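You operate a simulated robot arm through the tools that you are given. There is no shell and no other tool. Be economical: measure what you need, move in short steps, check, and stop when the job is done.

The job below is to be done with a simulated robot arm. You get a single attempt, and the scene is never put back.

JOB
Open valve four first, shut and pin valve two, then drain 1 L into the blue bucket.
Fine: the yellow lock pin is home; use the upper drain cock and shut it again; hardly any spilt.

Only the result counts: the job must be done as asked and must still hold three seconds after the hand-in. Knocking over, shifting, dropping, spilling or breaking anything else fails it.

ROBOT AND FRAMES
A 7-joint arm with a two-finger parallel gripper, fixed in place. Base frame: the origin is at the foot of the arm, x ahead of it, y to its left, z up. Units: m, degrees, N and s.
Its first joint turns from -166.0 to 166.0 degrees. Payload 4.4 kg.
The tool frame sits at the grasp point between the pads (the TCP): z along the fingers, y along the line on which they close. The tips reach 0.023 m beyond it. Largest opening 0.094 m; finger width 0.038, thickness 0.01; the body of the gripper, 0.054 by 0.096 m, starts 0.039 m behind the TCP.
Orientation is that of the tool frame in the base frame, as a unit quaternion [w, x, y, z]. With the fingers straight down and closing along the base's y, the tool's x points along the base's -x, its y along +y and its z along -z.

CONTROLS
- The arm moves only by the tool drive_tool. Its argument "steps" is a list of rows, each a list of 7 numbers: the turn, a rotation vector about the base's x, y, z in degrees, then the shift along the base's x, y, z in m, then the finger opening in m, from 0 to 0.094. In form: [[wx, wy, wz, x, y, z, claw], ...]. A call has 1 to 20 rows; each row is the pose to reach, as a shift and turn from the pose commanded when the call began. Rows are played at 5 a second. More than 0.05 m and 8.6 degrees between two rows, or a gripper value outside its range, and nothing of the call is played. A pose out of reach is approached as far as the arm can. The call stops where the force on the tool passes 80 N (or 10 N more than at its start, if that is more) or the arm is blocked; 0.2 s more then pass. Each finger travels about 0.072 m/s and halts on what it meets, pressing with about 41 N; the grip force reading is that of the motor and also rises with nothing between the fingers. The clock runs only during rows and for 0.2 s after the last one: add rows that repeat a pose to give the fingers time. It gives the time, the measured TCP pose, the force on the tool (base axes), the opening and the grip force at its end, in the units of the frame above (readings bear some noise), with the torque about the TCP (base axes, N m) and any sound that the robot's microphone picked up, and new pictures: "show" is both (left out), scene, wrist or none.
- Cameras (640 x 400 px; columns grow to the right, rows downward): "scene" is fixed at [0.2189, 0.5006, 1.4062]; the picture's right is [-0.28, -0.96, 0.00], its down [-0.46, 0.13, -0.88] and it looks along [0.84, -0.24, -0.48] (base axes); focal length 314 px, centre (320, 200). "wrist" rides on the gripper at [0.086, 0.016, -0.075] in the tool frame; the picture's right is [-0.18, 0.98, 0.00], its down [-0.58, -0.11, -0.81] and it looks along [-0.79, -0.15, 0.59] (tool axes); focal length 243 px, centre (320, 200). There is no depth. A picture from a camera that has moved, and an enlarged one, comes with that camera's place and axes in the base frame and with its lens.
- zoom(camera, box): a new picture of the part [left, top, right, bottom] of that camera's present view, enlarged. No time passes.
- sign_off(): hands the job in; it is judged then, once.

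Go step by step. Nothing tells you positions but the pictures and the camera data: compare them with the known pose of the tool, close in by small moves and look again before you grip or let go. The budget is 120 turns and 200 pictures, counting those below and the enlarged ones. Unless the task says otherwise, let go and move clear before handing in, and close with one line.

The tools are called after ">>>" as a command line: name --pt "numbers of a row" for each row, then --argument value for the rest, lists and objects as JSON in quotes. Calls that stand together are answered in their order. drive_tool: Moves the arm, as the interface text tells. Its arguments: {"type":"object","properties":{"steps":{"type":"array","items":{"type":"array","items":{"type":"number"}}},"show":{"type":"string","enum":["both","scene","wrist","none"]}},"required":["steps"]} The other tools are called the same way: zoom (camera, box) takes an enlarged picture of a part of a camera's view; sign_off () hands the job in.

At the start:

```text
time_s: 0.0
tool_pos: [0.8513, 0.048, 1.2772]
tcp_rot: [0.001, 0.0, 1.0, 0.0]
wrist_force: [-0.5, -0.4, 0.3]
ft_torque: [-0.02, -0.03, -0.02]
grip_width: 0.0939
finger_force: 0.1
```

scene: 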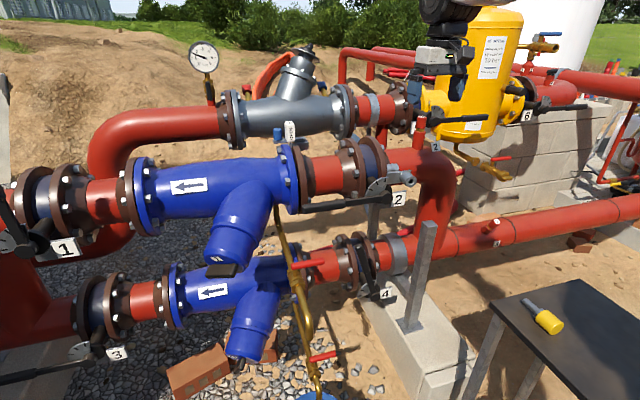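
wrist: 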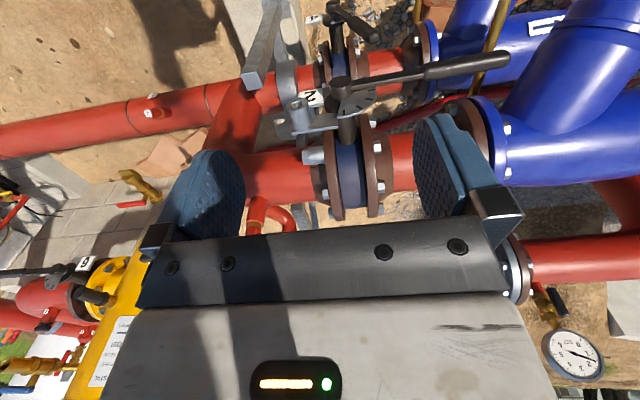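

The scene shows two blue strainers on parallel pipe runs with numbered butterfly valves (1 and 2 on the upper run, 3 and 4 on the lower), brass drain cocks with red handles, and a yellow lock pin on the table. I'll enlarge the key parts first.

>>> zoom --camera "scene" --box '[260, 120, 460, 245]'

>>> zoom --camera "scene" --box '[240, 220, 440, 345]'

>>> zoom --camera "scene" --box '[200, 275, 400, 400]'

>>> zoom --camera "scene" --box '[0, 160, 200, 400]'

>>> zoom --camera "scene" --box '[440, 275, 640, 400]'

>>> zoom --camera "wrist" --box '[240, 0, 560, 200]'

```text
3.20 times, centred on (360, 182) of scene
camera zoom: at [0.2189, 0.5006, 1.4062], right [-0.28, -0.96, 0.0], down [-0.46, 0.13, -0.88], along [0.84, -0.24, -0.48], focal length 1006 px, centre (192, 256)
```

zoom: 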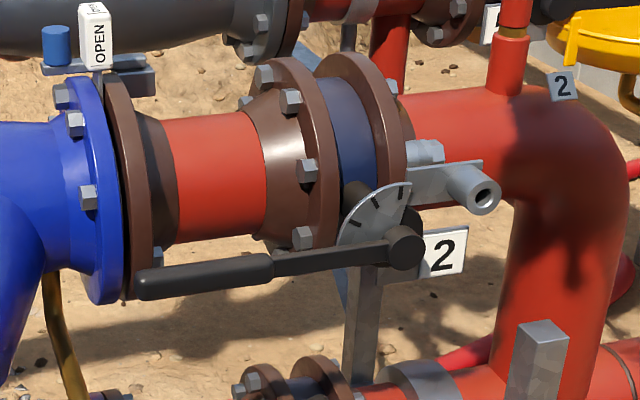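

```text
3.20 times, centred on (340, 282) of scene
camera zoom: at [0.2189, 0.5006, 1.4062], right [-0.28, -0.96, 0.0], down [-0.46, 0.13, -0.88], along [0.84, -0.24, -0.48], focal length 1006 px, centre (256, -64)
```

zoom: 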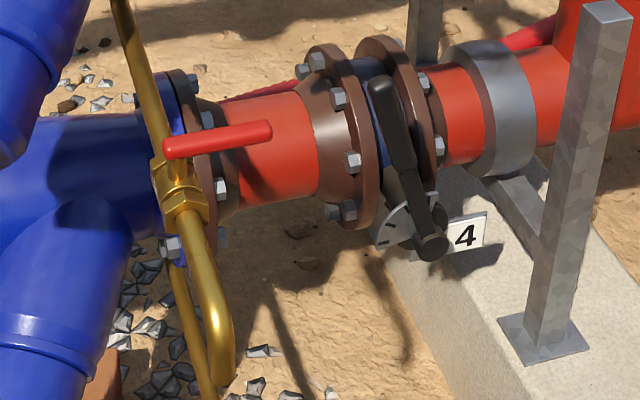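

```text
3.20 times, centred on (300, 338) of scene
camera zoom: at [0.2189, 0.5006, 1.4062], right [-0.28, -0.96, 0.0], down [-0.46, 0.13, -0.88], along [0.84, -0.24, -0.48], focal length 1006 px, centre (384, -240)
```

zoom: 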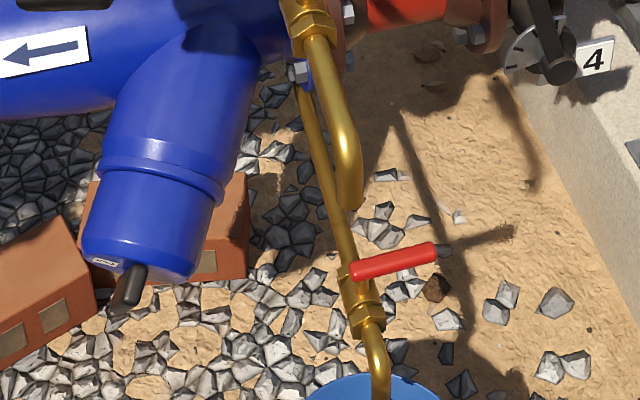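

```text
1.67 times, centred on (100, 280) of scene
camera zoom: at [0.2189, 0.5006, 1.4062], right [-0.28, -0.96, 0.0], down [-0.46, 0.13, -0.88], along [0.84, -0.24, -0.48], focal length 524 px, centre (687, 67)
```

zoom: 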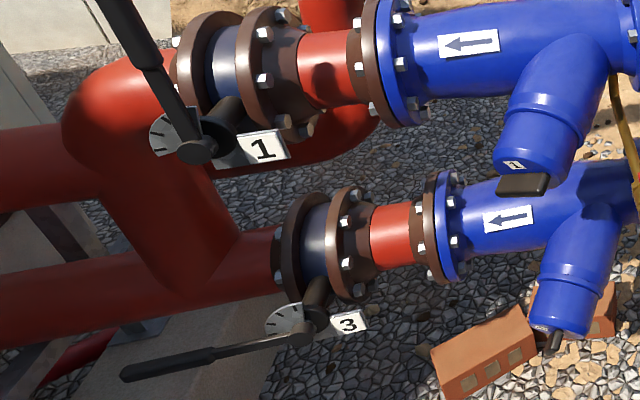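

```text
3.20 times, centred on (540, 338) of scene
camera zoom: at [0.2189, 0.5006, 1.4062], right [-0.28, -0.96, 0.0], down [-0.46, 0.13, -0.88], along [0.84, -0.24, -0.48], focal length 1006 px, centre (-384, -240)
```

zoom: 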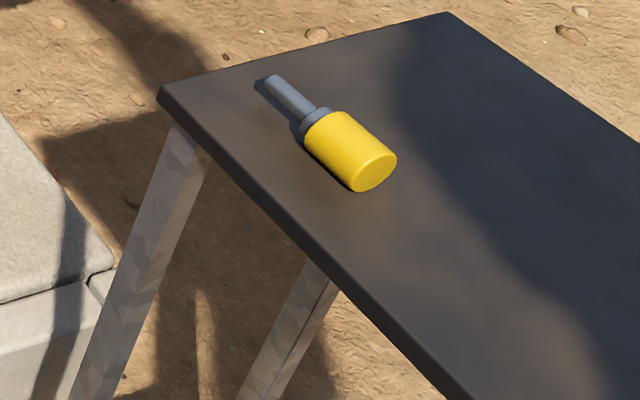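

```text
2.00 times, centred on (400, 100) of wrist
camera zoom: at [0.7655, 0.0638, 1.3512], right [0.18, 0.98, 0.0], down [0.58, -0.11, 0.81], along [0.79, -0.15, -0.59], focal length 485 px, centre (160, 400)
```

zoom: 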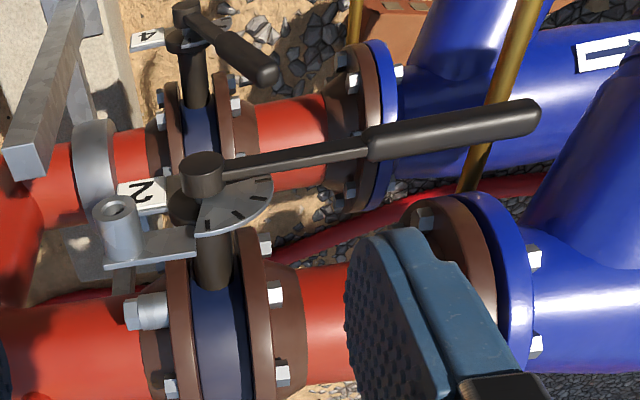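

Lever 2 lies along the pipe, so it is open. Its hub is near (1.0, 0.06, 0.93) and its tip near (1.0, 0.33, 0.94). Lever 4 points up, so it is shut, with its hub near (1.0, 0.06, 0.49) and its tip near (1.0, 0.14, 0.75). I'll turn the tool to point along +x with the camera on top, starting with the spin.

>>> drive_tool --pt "0 0 8.5 -0.01 0 0 0.094" --pt "0 0 17 -0.02 0 0 0.094" --pt "0 0 25.5 -0.03 0 0 0.094" --pt "0 0 34 -0.04 0 0 0.094" --pt "0 0 42.5 -0.05 0 0 0.094" --pt "0 0 51 -0.06 0 0 0.094" --pt "0 0 59.5 -0.07 0 0 0.094" --pt "0 0 68 -0.08 0 0 0.094" --pt "0 0 76.5 -0.09 0 0 0.094" --pt "0 0 85 -0.1 0 0 0.094" --pt "0 0 90 -0.1 0 0 0.094" --show "both"

```text
time_s: 2.4
tool_pos: [0.751, 0.0477, 1.2775]
tcp_rot: [0.0, 0.708, -0.706, 0.0]
wrist_force: [1.2, -0.5, -1.6]
ft_torque: [0.04, 0.01, 0.02]
grip_width: 0.0941
finger_force: 0.1
camera wrist: at [0.7356, -0.0394, 1.3512], right [-0.98, 0.18, 0.0], down [0.11, 0.58, 0.81], along [0.15, 0.79, -0.59], focal length 243 px, centre (320, 200)
```

scene: 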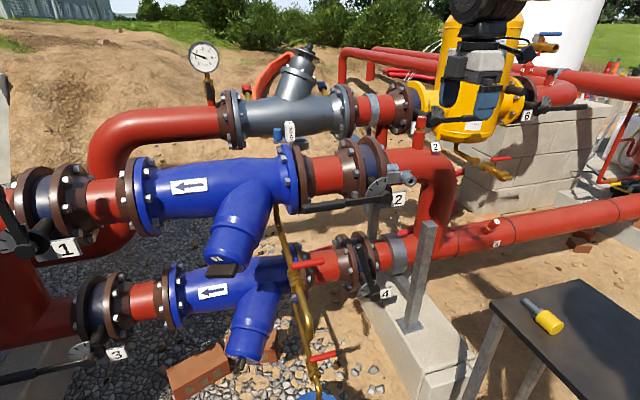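
wrist: 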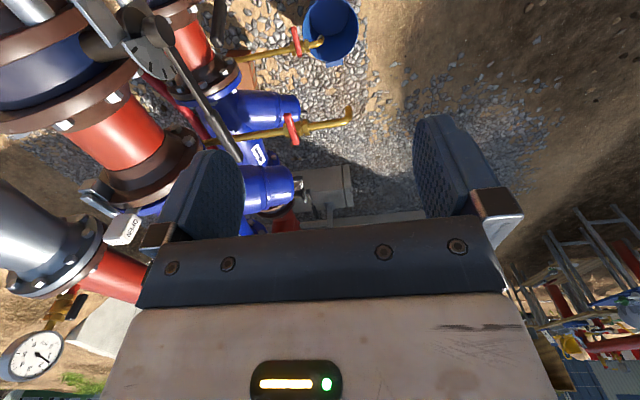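

Lots visible from here: the bucket stands on the ground, and the two drain cocks' spouts appear to end at different places. I'll enlarge to measure.

>>> zoom --camera "wrist" --box '[200, 0, 400, 125]'

>>> zoom --camera "wrist" --box '[30, 0, 240, 131]'

>>> zoom --camera "scene" --box '[260, 230, 420, 400]'

>>> zoom --camera "scene" --box '[250, 110, 346, 170]'

```text
3.20 times, centred on (300, 62) of wrist
camera zoom: at [0.7356, -0.0394, 1.3512], right [-0.98, 0.18, 0.0], down [0.11, 0.58, 0.81], along [0.15, 0.79, -0.59], focal length 776 px, centre (384, 640)
```

zoom: 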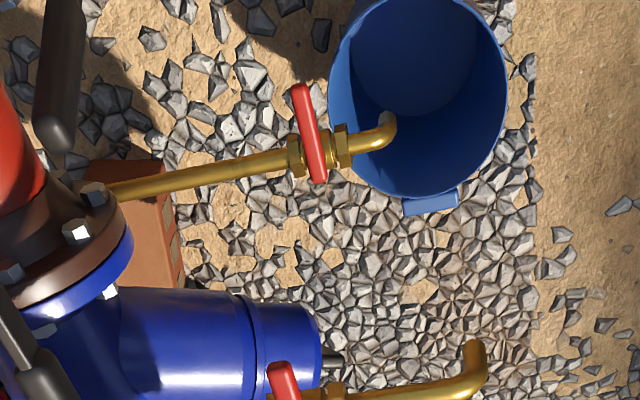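

```text
3.05 times, centred on (135, 66) of wrist
camera zoom: at [0.7356, -0.0394, 1.3512], right [-0.98, 0.18, 0.0], down [0.11, 0.58, 0.81], along [0.15, 0.79, -0.59], focal length 739 px, centre (884, 610)
```

zoom: 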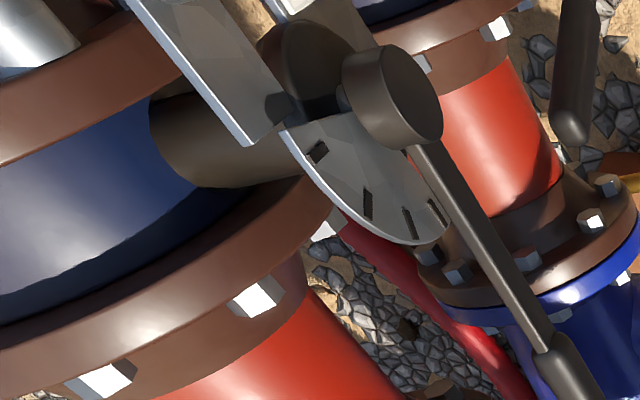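

```text
2.35 times, centred on (340, 315) of scene
camera zoom: at [0.2189, 0.5006, 1.4062], right [-0.28, -0.96, 0.0], down [-0.46, 0.13, -0.88], along [0.84, -0.24, -0.48], focal length 740 px, centre (273, -71)
```

zoom: 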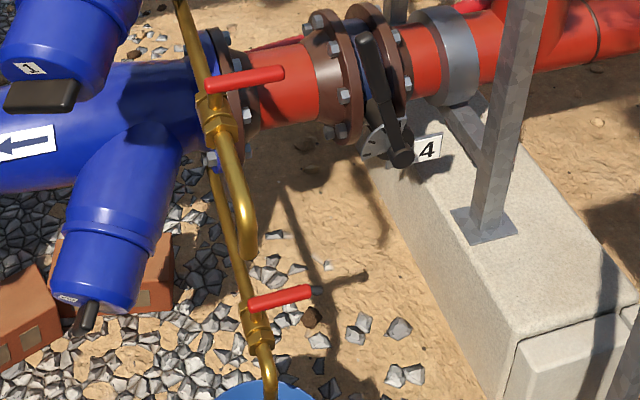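

```text
6.67 times, centred on (298, 140) of scene
camera zoom: at [0.2189, 0.5006, 1.4062], right [-0.28, -0.96, 0.0], down [-0.46, 0.13, -0.88], along [0.84, -0.24, -0.48], focal length 2096 px, centre (467, 600)
```

zoom: 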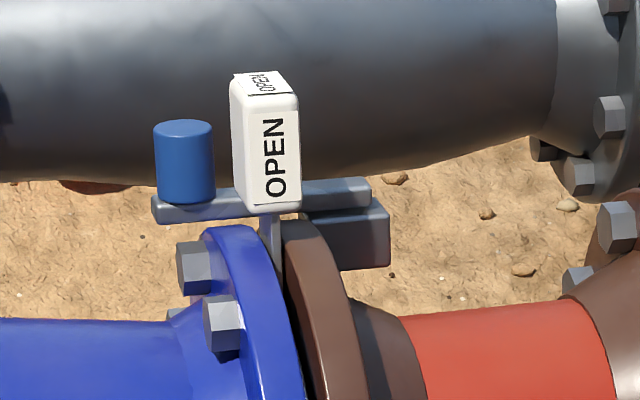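

The upper spout ends near (0.73, 0.38, 0.73), and the bucket's centre is about (0.76, 0.34), so it looks to be under both spouts. I'll finish the spin and start the pitch.

>>> drive_tool --pt "0 0 8.5 -0.01 0 0 0.094" --pt "0 0 17 -0.02 0 0 0.094" --pt "0 0 25.5 -0.03 0 0 0.094" --pt "0 0 34 -0.04 0 0 0.094" --pt "0 0 42.5 -0.05 0 0 0.094" --pt "0 0 51 -0.06 0 0 0.094" --pt "0 0 59.5 -0.07 0 0 0.094" --pt "0 0 68 -0.08 0 0 0.094" --pt "0 0 76.5 -0.09 0 0 0.094" --pt "0 0 85 -0.1 0 0 0.094" --pt "0 0 90 -0.1 0 0 0.094" --show "none"

```text
time_s: 4.8
tool_pos: [0.6509, 0.0492, 1.2781]
tcp_rot: [0.0, 1.0, -0.024, 0.0]
wrist_force: [0.2, 0.7, -1.6]
ft_torque: [0.01, 0.02, 0.02]
grip_width: 0.0941
finger_force: 0.1
```

The spin fell about 2.7° short, perhaps at a joint limit. I'll pitch forward now.

>>> drive_tool --pt "0 -8.5 0 0 0 -0.01 0.094" --pt "0 -17 0 0 0 -0.02 0.094" --pt "0 -25.5 0 0 0 -0.03 0.094" --pt "0 -34 0 0 0 -0.04 0.094" --pt "0 -42.5 0 0 0 -0.05 0.094" --pt "0 -51 0 0 0 -0.06 0.094" --pt "0 -59.5 0 0 0 -0.07 0.094" --pt "0 -68 0 0 0 -0.08 0.094" --pt "0 -76.5 0 0 0 -0.09 0.094" --pt "0 -85 0 0 0 -0.1 0.094" --pt "0 -90 0 0 0 -0.1 0.094" --show "both"

```text
time_s: 7.4
tool_pos: [0.6996, 0.0464, 0.9633]
tcp_rot: [-0.003, 0.812, -0.047, 0.581]
wrist_force: [-0.2, 0.4, -0.4]
ft_torque: [0.01, 0.01, -0.01]
grip_width: 0.0942
finger_force: 0.2
out of reach, approached as far as the arm can: row 1, 2, 10
stopped in row 11: the arm was blocked; the commanded pose is now the measured one
camera wrist: at [0.656, 0.0254, 1.0684], right [-0.13, -0.96, -0.23], down [-0.94, 0.19, -0.28], along [0.32, 0.18, -0.93], focal length 243 px, centre (320, 200)
```

scene: 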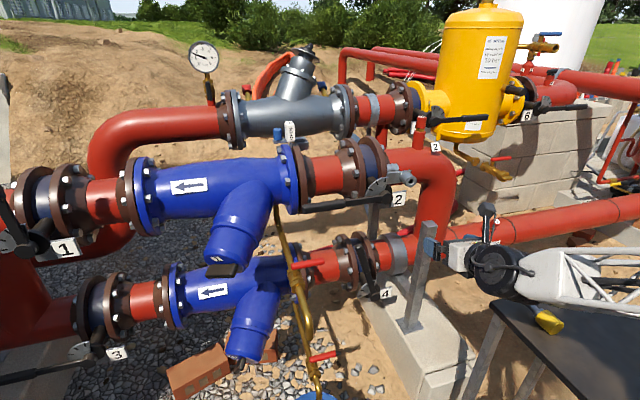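
wrist: 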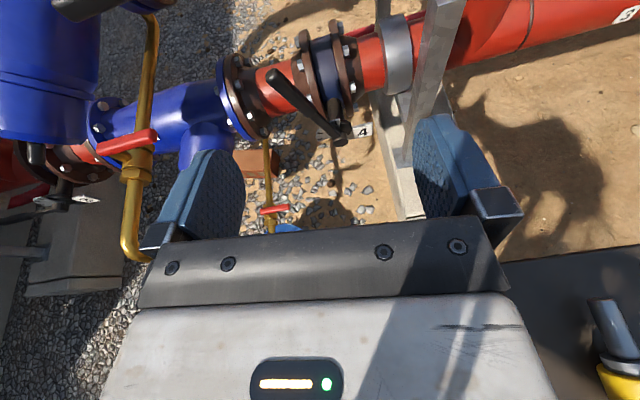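

I now see the levers clearly. The tool points forward and about 19° down, which is good enough to push levers with closed fingers. I'll close the fingers and bring them in beside lever 4 on its −y side, stopping short of its plane.

>>> drive_tool --pt "0 0 0 0 0 0 0.06" --pt "0 0 0 0.02 -0.005 -0.03 0.03" --pt "0 0 0 0.04 -0.01 -0.06 0.0" --pt "0 0 0 0.06 -0.015 -0.09 0.0" --pt "0 0 0 0.08 -0.02 -0.12 0.0" --pt "0 0 0 0.1 -0.025 -0.15 0.0" --pt "0 0 0 0.12 -0.03 -0.18 0.0" --pt "0 0 0 0.14 -0.035 -0.21 0.0" --pt "0 0 0 0.16 -0.035 -0.24 0.0"

```text
time_s: 9.4
tool_pos: [0.8619, 0.0347, 0.7309]
tcp_rot: [0.012, 0.813, -0.057, 0.58]
wrist_force: [-0.4, -0.3, -0.1]
ft_torque: [0.03, 0.04, -0.01]
grip_width: 0.0002
finger_force: 41.2
out of reach, approached as far as the arm can: row 5, 6, 7, 8, 9
camera wrist: at [0.8186, 0.0173, 0.8359], right [-0.17, -0.96, -0.22], down [-0.93, 0.22, -0.28], along [0.32, 0.16, -0.94], focal length 243 px, centre (320, 200)
```

scene: 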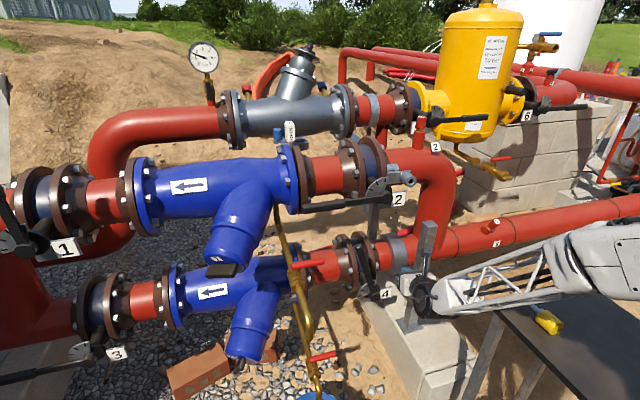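
wrist: 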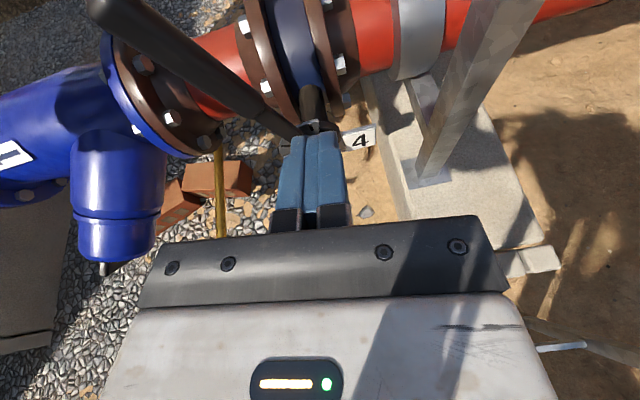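

The fingers are beside lever 4, on the −y side, with no contact. I'll move forward to reach the lever's plane.

>>> drive_tool --pt "0 0 0 0.03 0 0 0.0" --pt "0 0 0 0.06 0 0 0.0" --pt "0 0 0 0.09 0 0 0.0" --pt "0 0 0 0.12 0 0 0.0" --pt "0 0 0 0.13 0 0 0.0"

```text
time_s: 10.6
tool_pos: [0.963, 0.0386, 0.7429]
tcp_rot: [0.003, 0.813, -0.05, 0.58]
wrist_force: [-0.2, 0.2, 0.0]
ft_torque: [0.02, -0.01, 0.01]
grip_width: 0.0001
finger_force: 40.9
out of reach, approached as far as the arm can: row 1, 2, 3, 4, 5
camera wrist: at [0.9204, 0.0199, 0.848], right [-0.15, -0.96, -0.23], down [-0.94, 0.21, -0.28], along [0.32, 0.17, -0.93], focal length 243 px, centre (320, 200)
```

scene: 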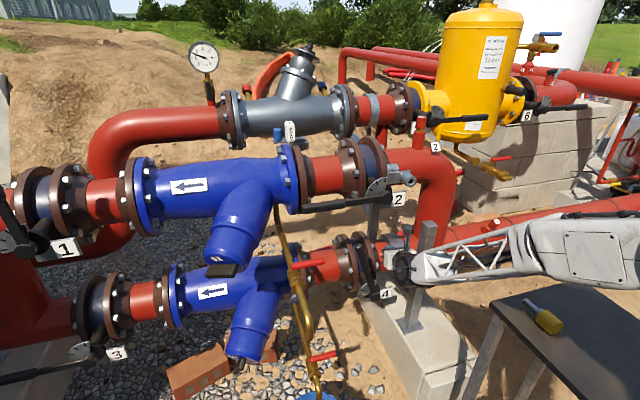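
wrist: 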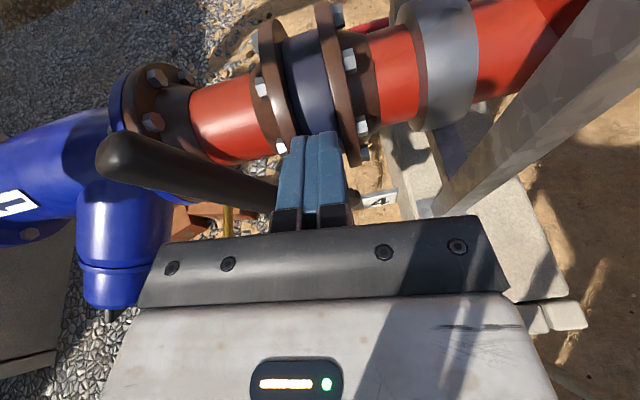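

The tips are barely at the lever's plane, so I'll go a bit deeper and lower.

>>> drive_tool --pt "0 0 0 0.01 0 -0.02 0.0" --pt "0 0 0 0.02 0 -0.04 0.0" --pt "0 0 0 0.04 0 -0.05 0.0" --pt "0 0 0 0.05 0 -0.05 0.0" --show "wrist"

```text
time_s: 11.6
tool_pos: [0.9881, 0.0466, 0.7068]
tcp_rot: [0.001, 0.813, -0.049, 0.581]
wrist_force: [0.6, 1.0, -1.0]
ft_torque: [0.02, 0.0, -0.01]
grip_width: 0.0
finger_force: 40.7
out of reach, approached as far as the arm can: row 1, 2, 3, 4
camera wrist: at [0.9449, 0.0276, 0.8128], right [-0.14, -0.96, -0.23], down [-0.94, 0.2, -0.28], along [0.32, 0.17, -0.93], focal length 243 px, centre (320, 200)
```

wrist: 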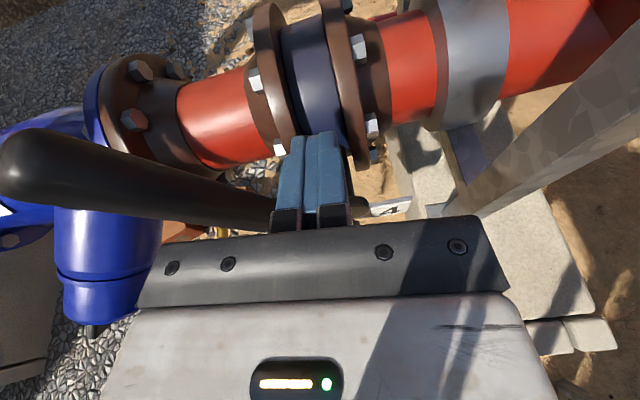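

The tips are now past the lever's plane. I'll push along the arc in +y and check after a partial turn.

>>> drive_tool --pt "0 0 0 0 0.02 -0.005 0" --pt "0 0 0 0 0.045 -0.012 0" --pt "0 0 0 0 0.065 -0.02 0" --pt "0 0 0 0 0.085 -0.028 0" --pt "0 0 0 0 0.105 -0.037 0" --pt "0 0 0 0 0.12 -0.045 0"

```text
time_s: 13.0
tool_pos: [0.9876, 0.1664, 0.663]
tcp_rot: [-0.002, 0.812, -0.047, 0.582]
wrist_force: [-0.2, -1.0, 0.0]
ft_torque: [-0.07, 0.02, 0.0]
grip_width: 0.0
finger_force: 40.8
camera wrist: at [0.9439, 0.1457, 0.7682], right [-0.13, -0.96, -0.23], down [-0.94, 0.19, -0.28], along [0.32, 0.18, -0.93], focal length 243 px, centre (320, 200)
```

scene: 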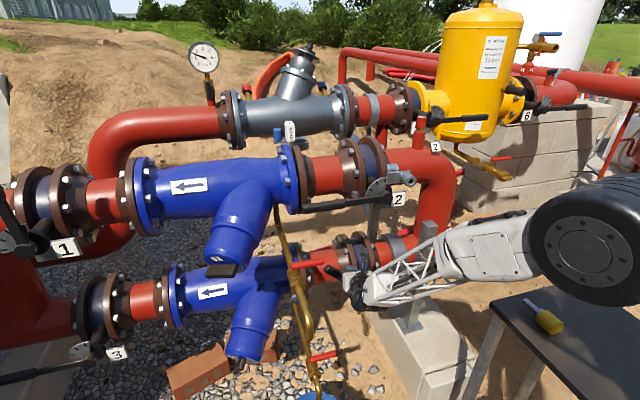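
wrist: 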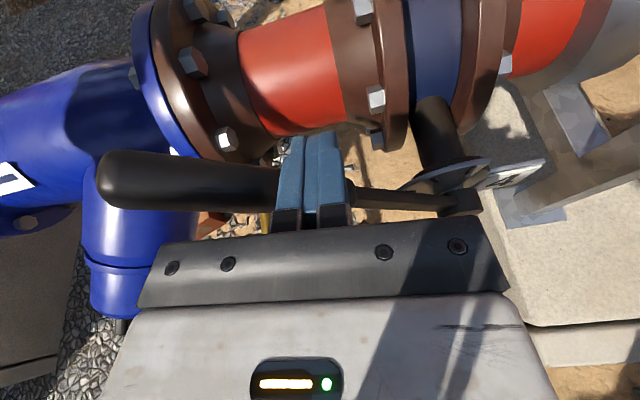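

The lever is turning easily and is now about 45° over. I'll continue the arc down to horizontal.

>>> drive_tool --pt "0 0 0 0 0.02 -0.016 0" --pt "0 0 0 0 0.038 -0.032 0" --pt "0 0 0 0 0.054 -0.048 0" --pt "0 0 0 0 0.066 -0.066 0" --pt "0 0 0 0 0.076 -0.086 0" --pt "0 0 0 0 0.084 -0.106 0" --pt "0 0 0 0 0.087 -0.126 0" --pt "0 0 0 0 0.087 -0.14 0"

```text
time_s: 14.6
tool_pos: [0.9939, 0.2553, 0.5497]
tcp_rot: [-0.005, 0.808, -0.047, 0.587]
wrist_force: [1.7, 0.5, 5.7]
ft_torque: [0.0, -0.12, 0.09]
grip_width: 0.0002
finger_force: 40.9
stopped in row 8: the force on the tool passed its limit at 171 N (the readings are from after the stop); the commanded pose is now the measured one
camera wrist: at [0.9493, 0.233, 0.6531], right [-0.13, -0.96, -0.24], down [-0.94, 0.2, -0.29], along [0.33, 0.18, -0.93], focal length 243 px, centre (320, 200)
```

scene: 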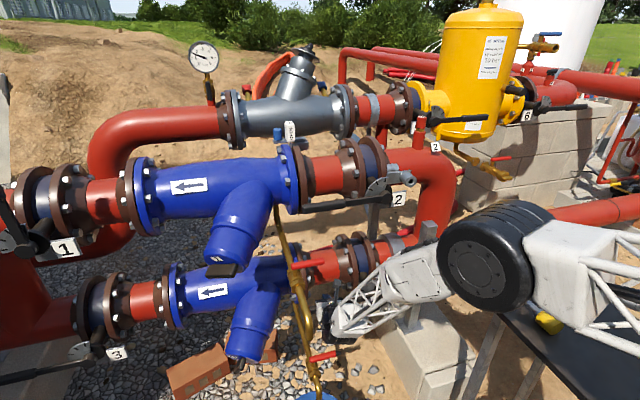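
wrist: 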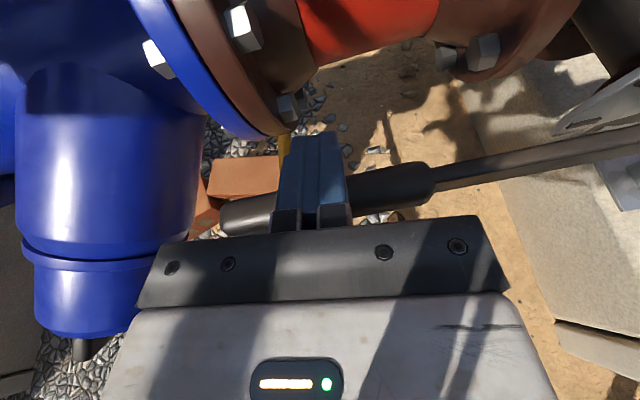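

A hard stop at the end of the swing, which is most likely lever 4's open stop. I'll ease off and back straight out to check the lever.

>>> drive_tool --pt "0 0 0 0 -0.005 0.015 0" --pt "0 0 0 -0.04 -0.01 0.015 0" --pt "0 0 0 -0.08 -0.02 0.015 0" --pt "0 0 0 -0.12 -0.04 0.015 0" --pt "0 0 0 -0.16 -0.06 0.015 0" --pt "0 0 0 -0.2 -0.08 0.015 0" --pt "0 0 0 -0.2 -0.12 0.04 0" --pt "0 0 0 -0.2 -0.16 0.08 0"

```text
refused: row 8 steps farther than a row can; nothing moved
```

>>> drive_tool --pt "0 0 0 0 -0.005 0.015 0" --pt "0 0 0 -0.04 -0.01 0.015 0" --pt "0 0 0 -0.08 -0.02 0.015 0" --pt "0 0 0 -0.12 -0.04 0.015 0" --pt "0 0 0 -0.16 -0.06 0.015 0" --pt "0 0 0 -0.2 -0.08 0.015 0" --pt "0 0 0 -0.2 -0.12 0.04 0" --pt "0 0 0 -0.2 -0.15 0.07 0" --pt "0 0 0 -0.2 -0.18 0.1 0"

```text
time_s: 16.8
tool_pos: [0.7545, 0.0715, 0.5521]
tcp_rot: [0.012, 0.844, -0.045, 0.535]
wrist_force: [0.3, -0.3, 1.1]
ft_torque: [0.02, 0.02, 0.02]
grip_width: 0.0
finger_force: 41.8
stopped in row 9: the arm was blocked; the commanded pose is now the measured one
camera wrist: at [0.7236, 0.0536, 0.6612], right [-0.16, -0.97, -0.19], down [-0.96, 0.2, -0.18], along [0.21, 0.16, -0.96], focal length 243 px, centre (320, 200)
```

scene: 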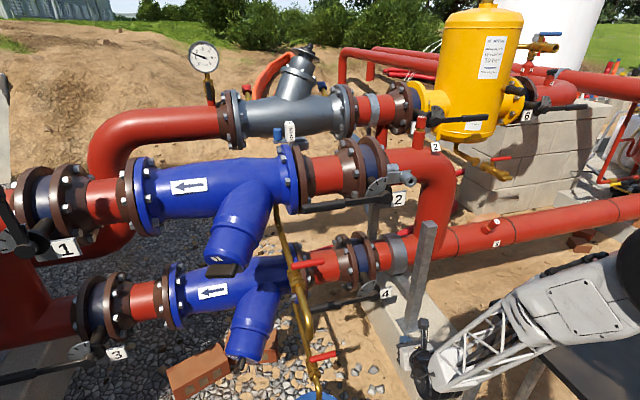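
wrist: 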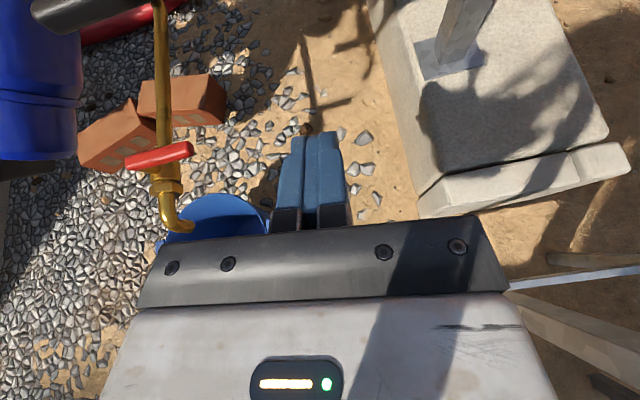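

Lever 4 now lies along the pipe, so it is open. The arm is near some limit, so I'll rise while tilting the tool back toward down.

>>> drive_tool --pt "0 4 0 0 -0.01 0.02 0" --pt "0 8 0 0 -0.02 0.05 0" --pt "0 12 0 0 -0.03 0.08 0" --pt "0 16 0 0 -0.03 0.11 0" --pt "0 20 0 0 -0.03 0.14 0" --pt "0 24 0 0 -0.03 0.18 0" --pt "0 28 0 0 -0.03 0.22 0" --pt "0 30 0 0 -0.03 0.26 0" --pt "0 30 0 0 -0.03 0.3 0"

>>> zoom --camera "scene" --box '[260, 220, 420, 320]'

```text
time_s: 18.8
tool_pos: [0.7566, 0.0414, 0.851]
tcp_rot: [0.023, 0.953, -0.041, 0.299]
wrist_force: [0.2, 0.4, -0.7]
ft_torque: [0.04, -0.03, 0.02]
grip_width: 0.0002
finger_force: 41.3
camera wrist: at [0.7841, 0.0233, 0.9626], right [-0.24, -0.97, -0.09], down [-0.92, 0.2, 0.33], along [-0.3, 0.16, -0.94], focal length 243 px, centre (320, 200)
```

scene: 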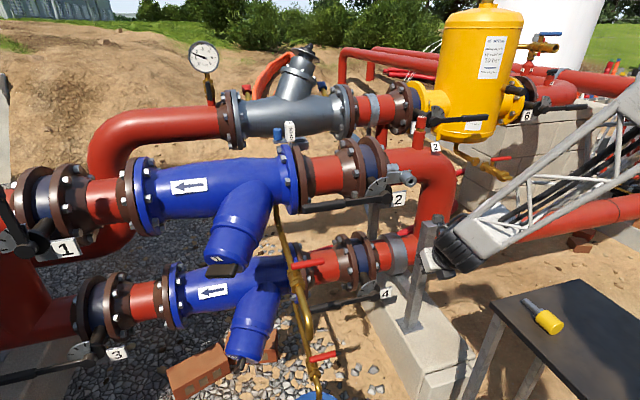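
wrist: 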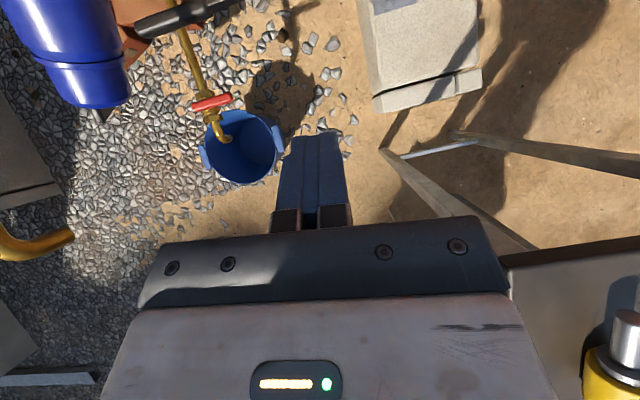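

```text
4.00 times, centred on (340, 270) of scene
camera zoom: at [0.2189, 0.5006, 1.4062], right [-0.28, -0.96, 0.0], down [-0.46, 0.13, -0.88], along [0.84, -0.24, -0.48], focal length 1258 px, centre (240, -80)
```

zoom: 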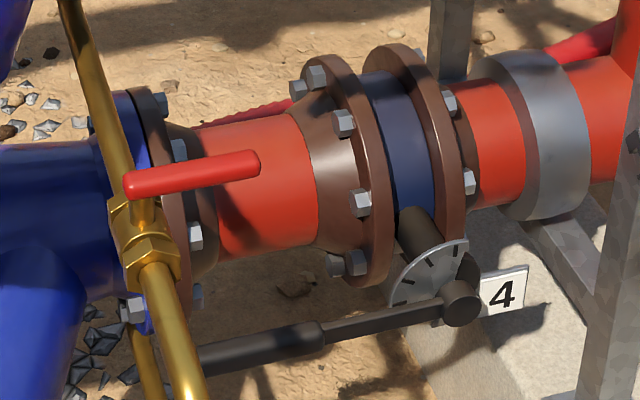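

Lever 4 is open on its dial. Next is lever 2: I'll tilt forward again and bring closed fingers in under it near y≈0.19, clear of the red cock handle (tip near y=0.265, z=0.84).

>>> drive_tool --pt "0 -5 0 0.0 0.02 0.0 0" --pt "0 -10 0 0.01 0.04 0.0 0" --pt "0 -15 0 0.02 0.06 0.0 0" --pt "0 -20 0 0.03 0.08 0.0 0" --pt "0 -25 0 0.05 0.1 0.0 0" --pt "0 -30 0 0.08 0.12 0.0 0" --pt "0 -34 0 0.11 0.14 0.0 0"

```text
time_s: 20.4
tool_pos: [0.868, 0.1813, 0.855]
tcp_rot: [0.009, 0.823, -0.045, 0.566]
wrist_force: [0.6, -0.1, 1.7]
ft_torque: [0.0, 0.0, -0.02]
grip_width: 0.0002
finger_force: 41.7
camera wrist: at [0.8272, 0.1638, 0.9618], right [-0.15, -0.97, -0.21], down [-0.95, 0.2, -0.25], along [0.28, 0.16, -0.95], focal length 243 px, centre (320, 200)
```

scene: 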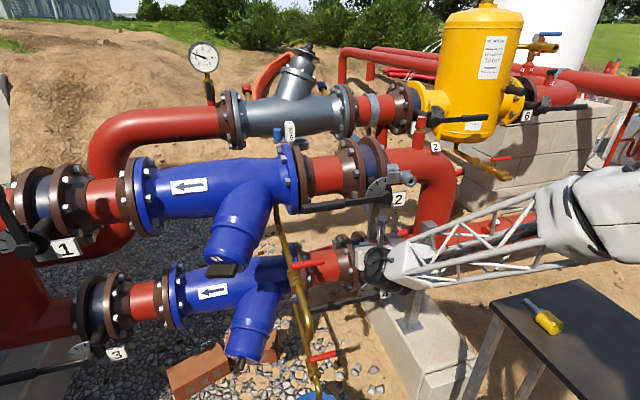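
wrist: 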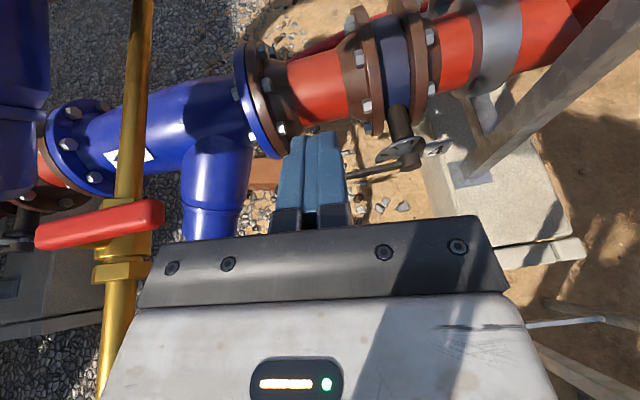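

Clear of the red handle. I'll go forward under lever 2.

>>> drive_tool --pt "0 0 0 0.03 0 0 0" --pt "0 0 0 0.06 0 0 0" --pt "0 0 0 0.09 0 0 0" --pt "0 0 0 0.12 0 0 0"

```text
time_s: 21.4
tool_pos: [0.9867, 0.181, 0.855]
tcp_rot: [0.009, 0.824, -0.045, 0.565]
wrist_force: [-0.1, -0.7, 1.1]
ft_torque: [0.01, 0.0, 0.03]
grip_width: 0.0
finger_force: 41.0
camera wrist: at [0.948, 0.164, 0.9608], right [-0.15, -0.97, -0.21], down [-0.95, 0.2, -0.25], along [0.28, 0.16, -0.95], focal length 243 px, centre (320, 200)
```

scene: 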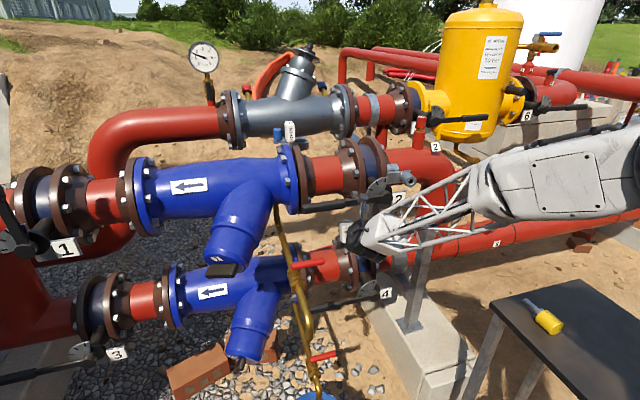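
wrist: 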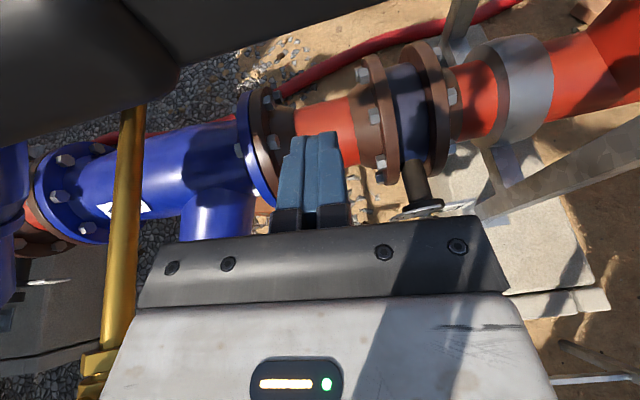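

The fingers are beneath lever 2. I'll lift along its arc and check partway.

>>> drive_tool --pt "0 0 0 0.012 0.003 0.02 0" --pt "0 0 0 0.012 0.005 0.04 0" --pt "0 0 0 0.012 0.008 0.06 0" --pt "0 0 0 0.012 0.009 0.08 0" --pt "0 0 0 0.012 0.008 0.1 0" --pt "0 0 0 0.012 0.004 0.12 0"

```text
time_s: 22.8
tool_pos: [0.997, 0.1834, 0.9707]
tcp_rot: [0.01, 0.825, -0.046, 0.563]
wrist_force: [2.4, -25.7, -25.2]
ft_torque: [0.77, -0.18, 0.31]
grip_width: 0.0
finger_force: 40.8
camera wrist: at [0.9579, 0.1662, 1.0777], right [-0.15, -0.97, -0.21], down [-0.95, 0.2, -0.24], along [0.28, 0.16, -0.95], focal length 243 px, centre (320, 200)
```

scene: 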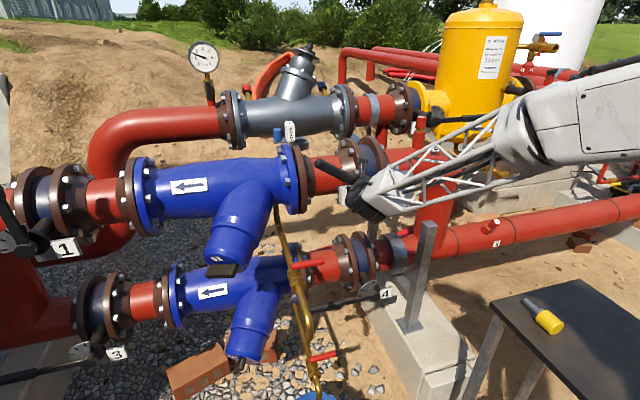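
wrist: 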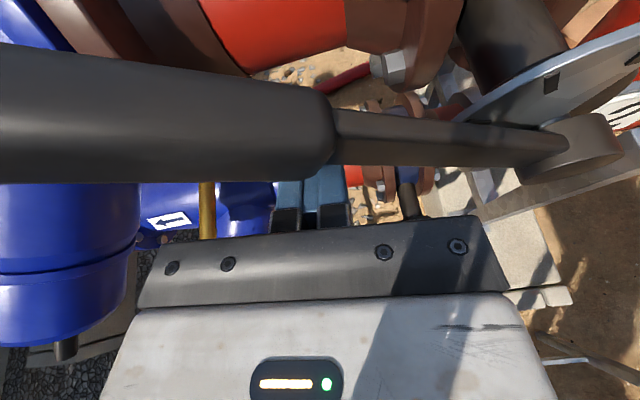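

The lever is rising, with about 36 N of resistance. I'll continue up and toward −y.

>>> drive_tool --pt "0 0 0 0 -0.008 0.015 0" --pt "0 0 0 0 -0.018 0.03 0" --pt "0 0 0 0 -0.03 0.043 0" --pt "0 0 0 0 -0.044 0.054 0" --pt "0 0 0 0 -0.06 0.063 0" --pt "0 0 0 0 -0.075 0.07 0" --pt "0 0 0 0 -0.09 0.075 0" --pt "0 0 0 0 -0.105 0.078 0"

```text
time_s: 24.6
tool_pos: [0.9968, 0.0865, 1.0493]
tcp_rot: [0.008, 0.825, -0.042, 0.564]
wrist_force: [16.1, 68.2, -7.5]
ft_torque: [-1.27, 0.36, 0.32]
grip_width: 0.0002
finger_force: 41.4
camera wrist: at [0.9593, 0.0686, 1.157], right [-0.14, -0.97, -0.2], down [-0.95, 0.19, -0.24], along [0.28, 0.16, -0.95], focal length 243 px, centre (320, 200)
```

scene: 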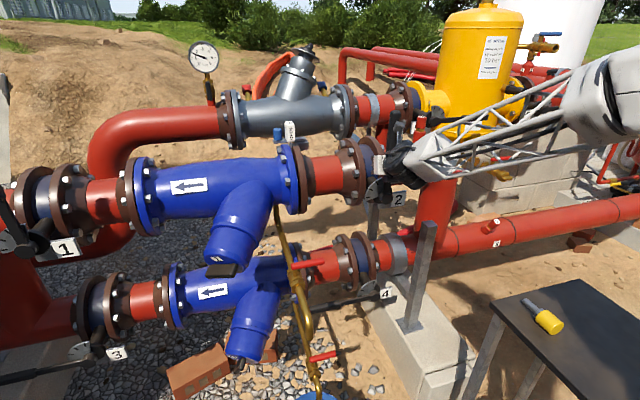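
wrist: 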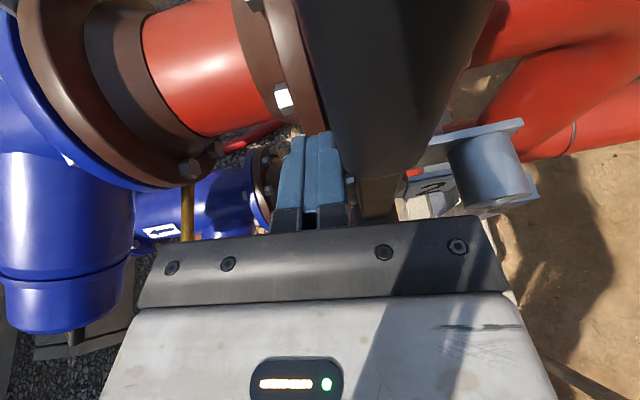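

Lever 2 is about vertical and the push has risen to 68 N, which suggests the shut stop. I'll nudge once more to confirm.

>>> drive_tool --pt "0 0 0 0 -0.004 0 0" --pt "0 0 0 0 -0.008 0 0" --pt "0 0 0 0 -0.008 0 0" --show "wrist"

```text
time_s: 24.9
tool_pos: [0.9976, 0.0881, 1.0493]
tcp_rot: [0.008, 0.825, -0.041, 0.564]
wrist_force: [6.3, 29.9, -2.1]
ft_torque: [-0.56, 0.11, 0.14]
grip_width: 0.0
finger_force: 40.9
stopped in row 1: the force on the tool passed its limit at 91 N (the readings are from after the stop); the commanded pose is now the measured one
camera wrist: at [0.9592, 0.0688, 1.157], right [-0.14, -0.97, -0.2], down [-0.95, 0.19, -0.24], along [0.27, 0.16, -0.95], focal length 243 px, centre (320, 200)
```

wrist: 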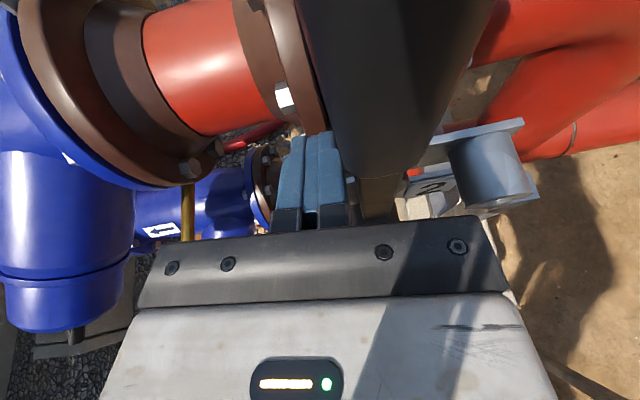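

Lever 2 is at its hard stop. I'll back off sideways, then straight back, and inspect.

>>> drive_tool --pt "0 0 0 0 0.015 0 0" --pt "0 0 0 -0.03 0.02 0 0" --pt "0 0 0 -0.07 0.02 0 0" --pt "0 0 0 -0.11 0.02 0 0" --pt "0 0 0 -0.15 0.01 0 0" --pt "0 3 0 -0.19 0.0 0 0" --pt "0 6 0 -0.23 -0.02 0.02 0.03"

>>> zoom --camera "scene" --box '[310, 100, 470, 220]'

>>> zoom --camera "scene" --box '[490, 275, 600, 345]'

```text
time_s: 26.5
tool_pos: [0.766, 0.0645, 1.0692]
tcp_rot: [0.011, 0.854, -0.043, 0.519]
wrist_force: [-0.4, -0.4, 0.5]
ft_torque: [-0.01, 0.02, -0.03]
grip_width: 0.0302
finger_force: 0.0
camera wrist: at [0.7386, 0.046, 1.1807], right [-0.16, -0.97, -0.19], down [-0.97, 0.19, -0.14], along [0.17, 0.16, -0.97], focal length 243 px, centre (320, 200)
```

scene: 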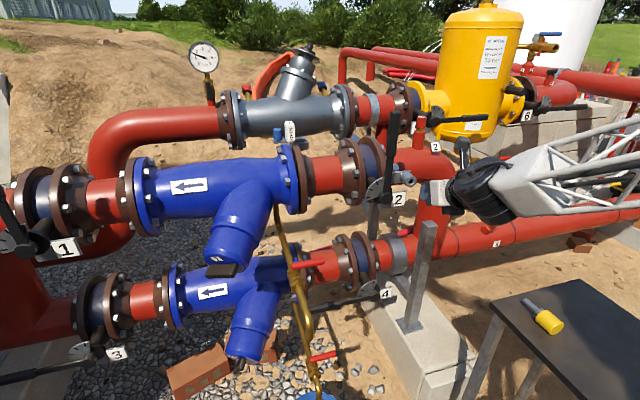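
wrist: 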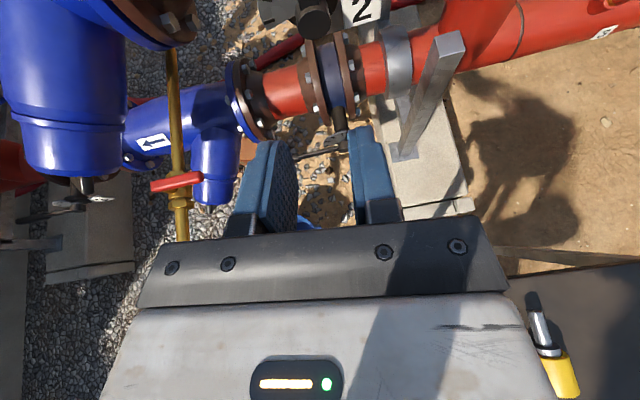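

```text
3.33 times, centred on (390, 160) of scene
camera zoom: at [0.2189, 0.5006, 1.4062], right [-0.28, -0.96, 0.0], down [-0.46, 0.13, -0.88], along [0.84, -0.24, -0.48], focal length 1048 px, centre (87, 333)
```

zoom: 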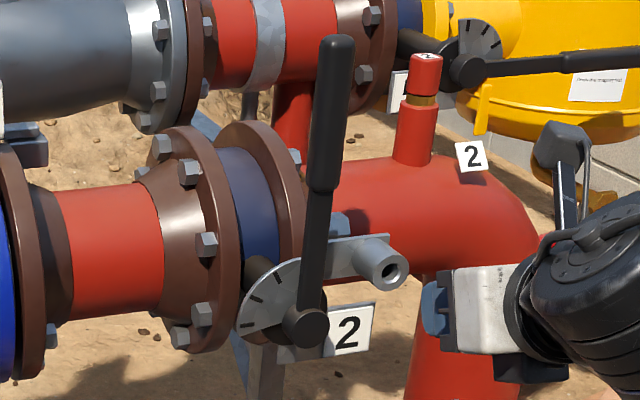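

```text
5.71 times, centred on (545, 310) of scene
camera zoom: at [0.2189, 0.5006, 1.4062], right [-0.28, -0.96, 0.0], down [-0.46, 0.13, -0.88], along [0.84, -0.24, -0.48], focal length 1796 px, centre (-966, -429)
```

zoom: 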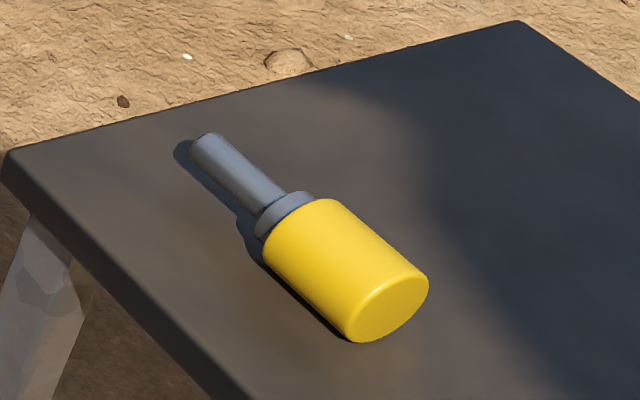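

Lever 2 is now upright, and the pin socket's mouth is at about (0.984, −0.016, 0.987), facing −x. The pin lies along +x on the table, handle centre about (0.553, −0.146, 0.81). I'll bring the tool back to straight down and unspin so the camera looks forward.

>>> drive_tool --pt "0 8 0 -0.02 0 0.02 0.06" --pt "0 16 0 -0.04 -0.01 0.03 0.06" --pt "0 24 0 -0.06 -0.02 0.03 0.06" --pt "0 32 0 -0.08 -0.03 0.03 0.06" --pt "0 40 0 -0.1 -0.04 0.03 0.06" --pt "0 48 0 -0.12 -0.05 0.03 0.06" --pt "0 56 0 -0.14 -0.06 0.03 0.06" --pt "0 62.5 0 -0.16 -0.07 0.03 0.06" --show "none"

```text
time_s: 28.3
tool_pos: [0.6067, -0.0027, 1.1004]
tcp_rot: [0.032, 0.999, -0.034, 0.002]
wrist_force: [0.2, -0.2, -0.2]
ft_torque: [0.01, 0.04, 0.05]
grip_width: 0.0599
finger_force: 0.0
out of reach, approached as far as the arm can: row 3
```

>>> drive_tool --pt "0 0 -8.5 0 -0.01 0 0.06" --pt "0 0 -17 0 -0.02 0 0.06" --pt "0 0 -25.5 0 -0.03 0 0.06" --pt "0 0 -34 -0.01 -0.04 0 0.06" --pt "0 0 -42.5 -0.01 -0.05 0 0.06" --pt "0 0 -51 -0.02 -0.06 0 0.06" --pt "0 0 -59.5 -0.02 -0.07 0 0.06" --pt "0 0 -68 -0.03 -0.08 0 0.06" --pt "0 0 -76.5 -0.03 -0.09 0 0.06" --pt "0 0 -85 -0.04 -0.1 0 0.06" --pt "0 0 -93.5 -0.04 -0.11 0 0.06" --pt "0 0 -102 -0.05 -0.12 -0.01 0.06" --pt "0 0 -110.5 -0.05 -0.13 -0.02 0.06" --pt "0 0 -119 -0.05 -0.14 -0.03 0.06" --pt "0 0 -127.5 -0.05 -0.143 -0.04 0.06" --pt "0 0 -136 -0.05 -0.143 -0.05 0.06" --pt "0 0 -144.5 -0.05 -0.143 -0.06 0.06" --pt "0 0 -153 -0.05 -0.143 -0.07 0.06" --pt "0 0 -161.5 -0.05 -0.143 -0.08 0.06" --pt "0 0 -170 -0.05 -0.143 -0.09 0.06" --show "both"

```text
time_s: 32.5
tool_pos: [0.5585, -0.1485, 1.0103]
tcp_rot: [-0.004, -0.056, 0.998, 0.031]
wrist_force: [0.6, 0.4, 0.9]
ft_torque: [-0.01, -0.02, -0.04]
grip_width: 0.0602
finger_force: 0.1
camera wrist: at [0.4721, -0.1479, 1.0865], right [0.07, 1.0, 0.06], down [0.6, -0.09, 0.79], along [0.8, -0.02, -0.6], focal length 243 px, centre (320, 200)
```

scene: 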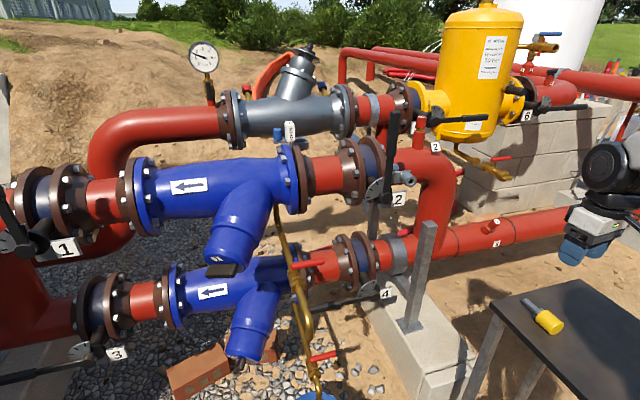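
wrist: 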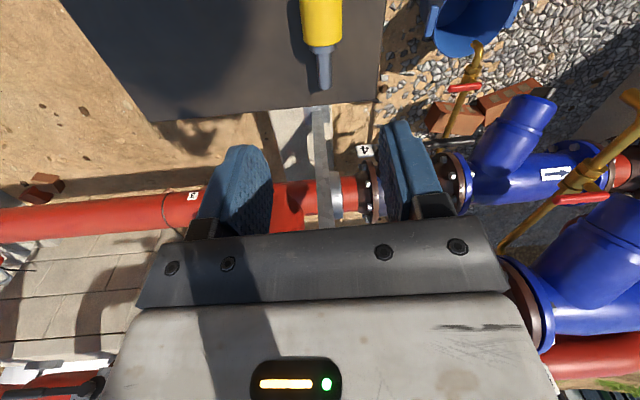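

The pin is right below, aligned with +x. I'll square up the tool and go down to just above it.

>>> drive_tool --pt "-1.8 0 -3.2 0 0.003 -0.03 0.07" --pt "-3.6 0 -6.4 -0.003 0.008 -0.06 0.08" --pt "-3.6 0 -6.4 -0.005 0.008 -0.09 0.08" --pt "-3.6 0 -6.4 -0.005 0.008 -0.12 0.08" --show "both"

```text
time_s: 33.5
tool_pos: [0.5544, -0.1416, 0.8911]
tcp_rot: [-0.005, -0.001, 1.0, -0.001]
wrist_force: [-0.7, -0.7, 0.1]
ft_torque: [0.01, -0.02, -0.02]
grip_width: 0.0801
finger_force: 0.1
camera wrist: at [0.4679, -0.1262, 0.9665], right [0.18, 0.98, 0.0], down [0.59, -0.11, 0.8], along [0.79, -0.15, -0.6], focal length 243 px, centre (320, 200)
```

scene: 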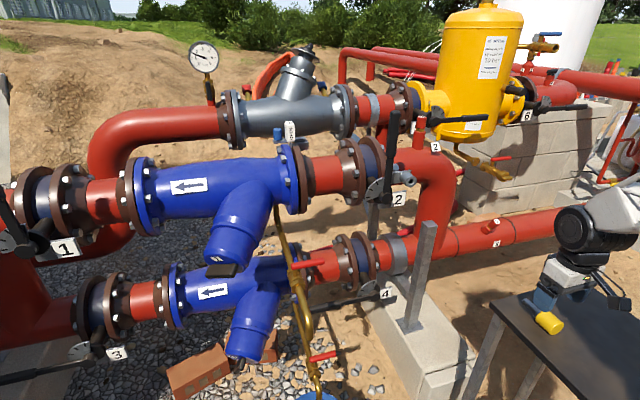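
wrist: 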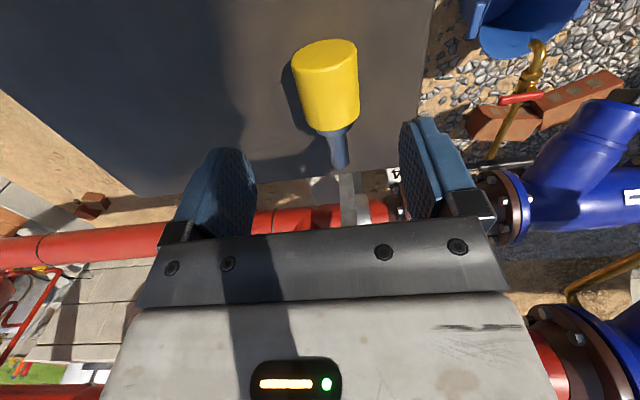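

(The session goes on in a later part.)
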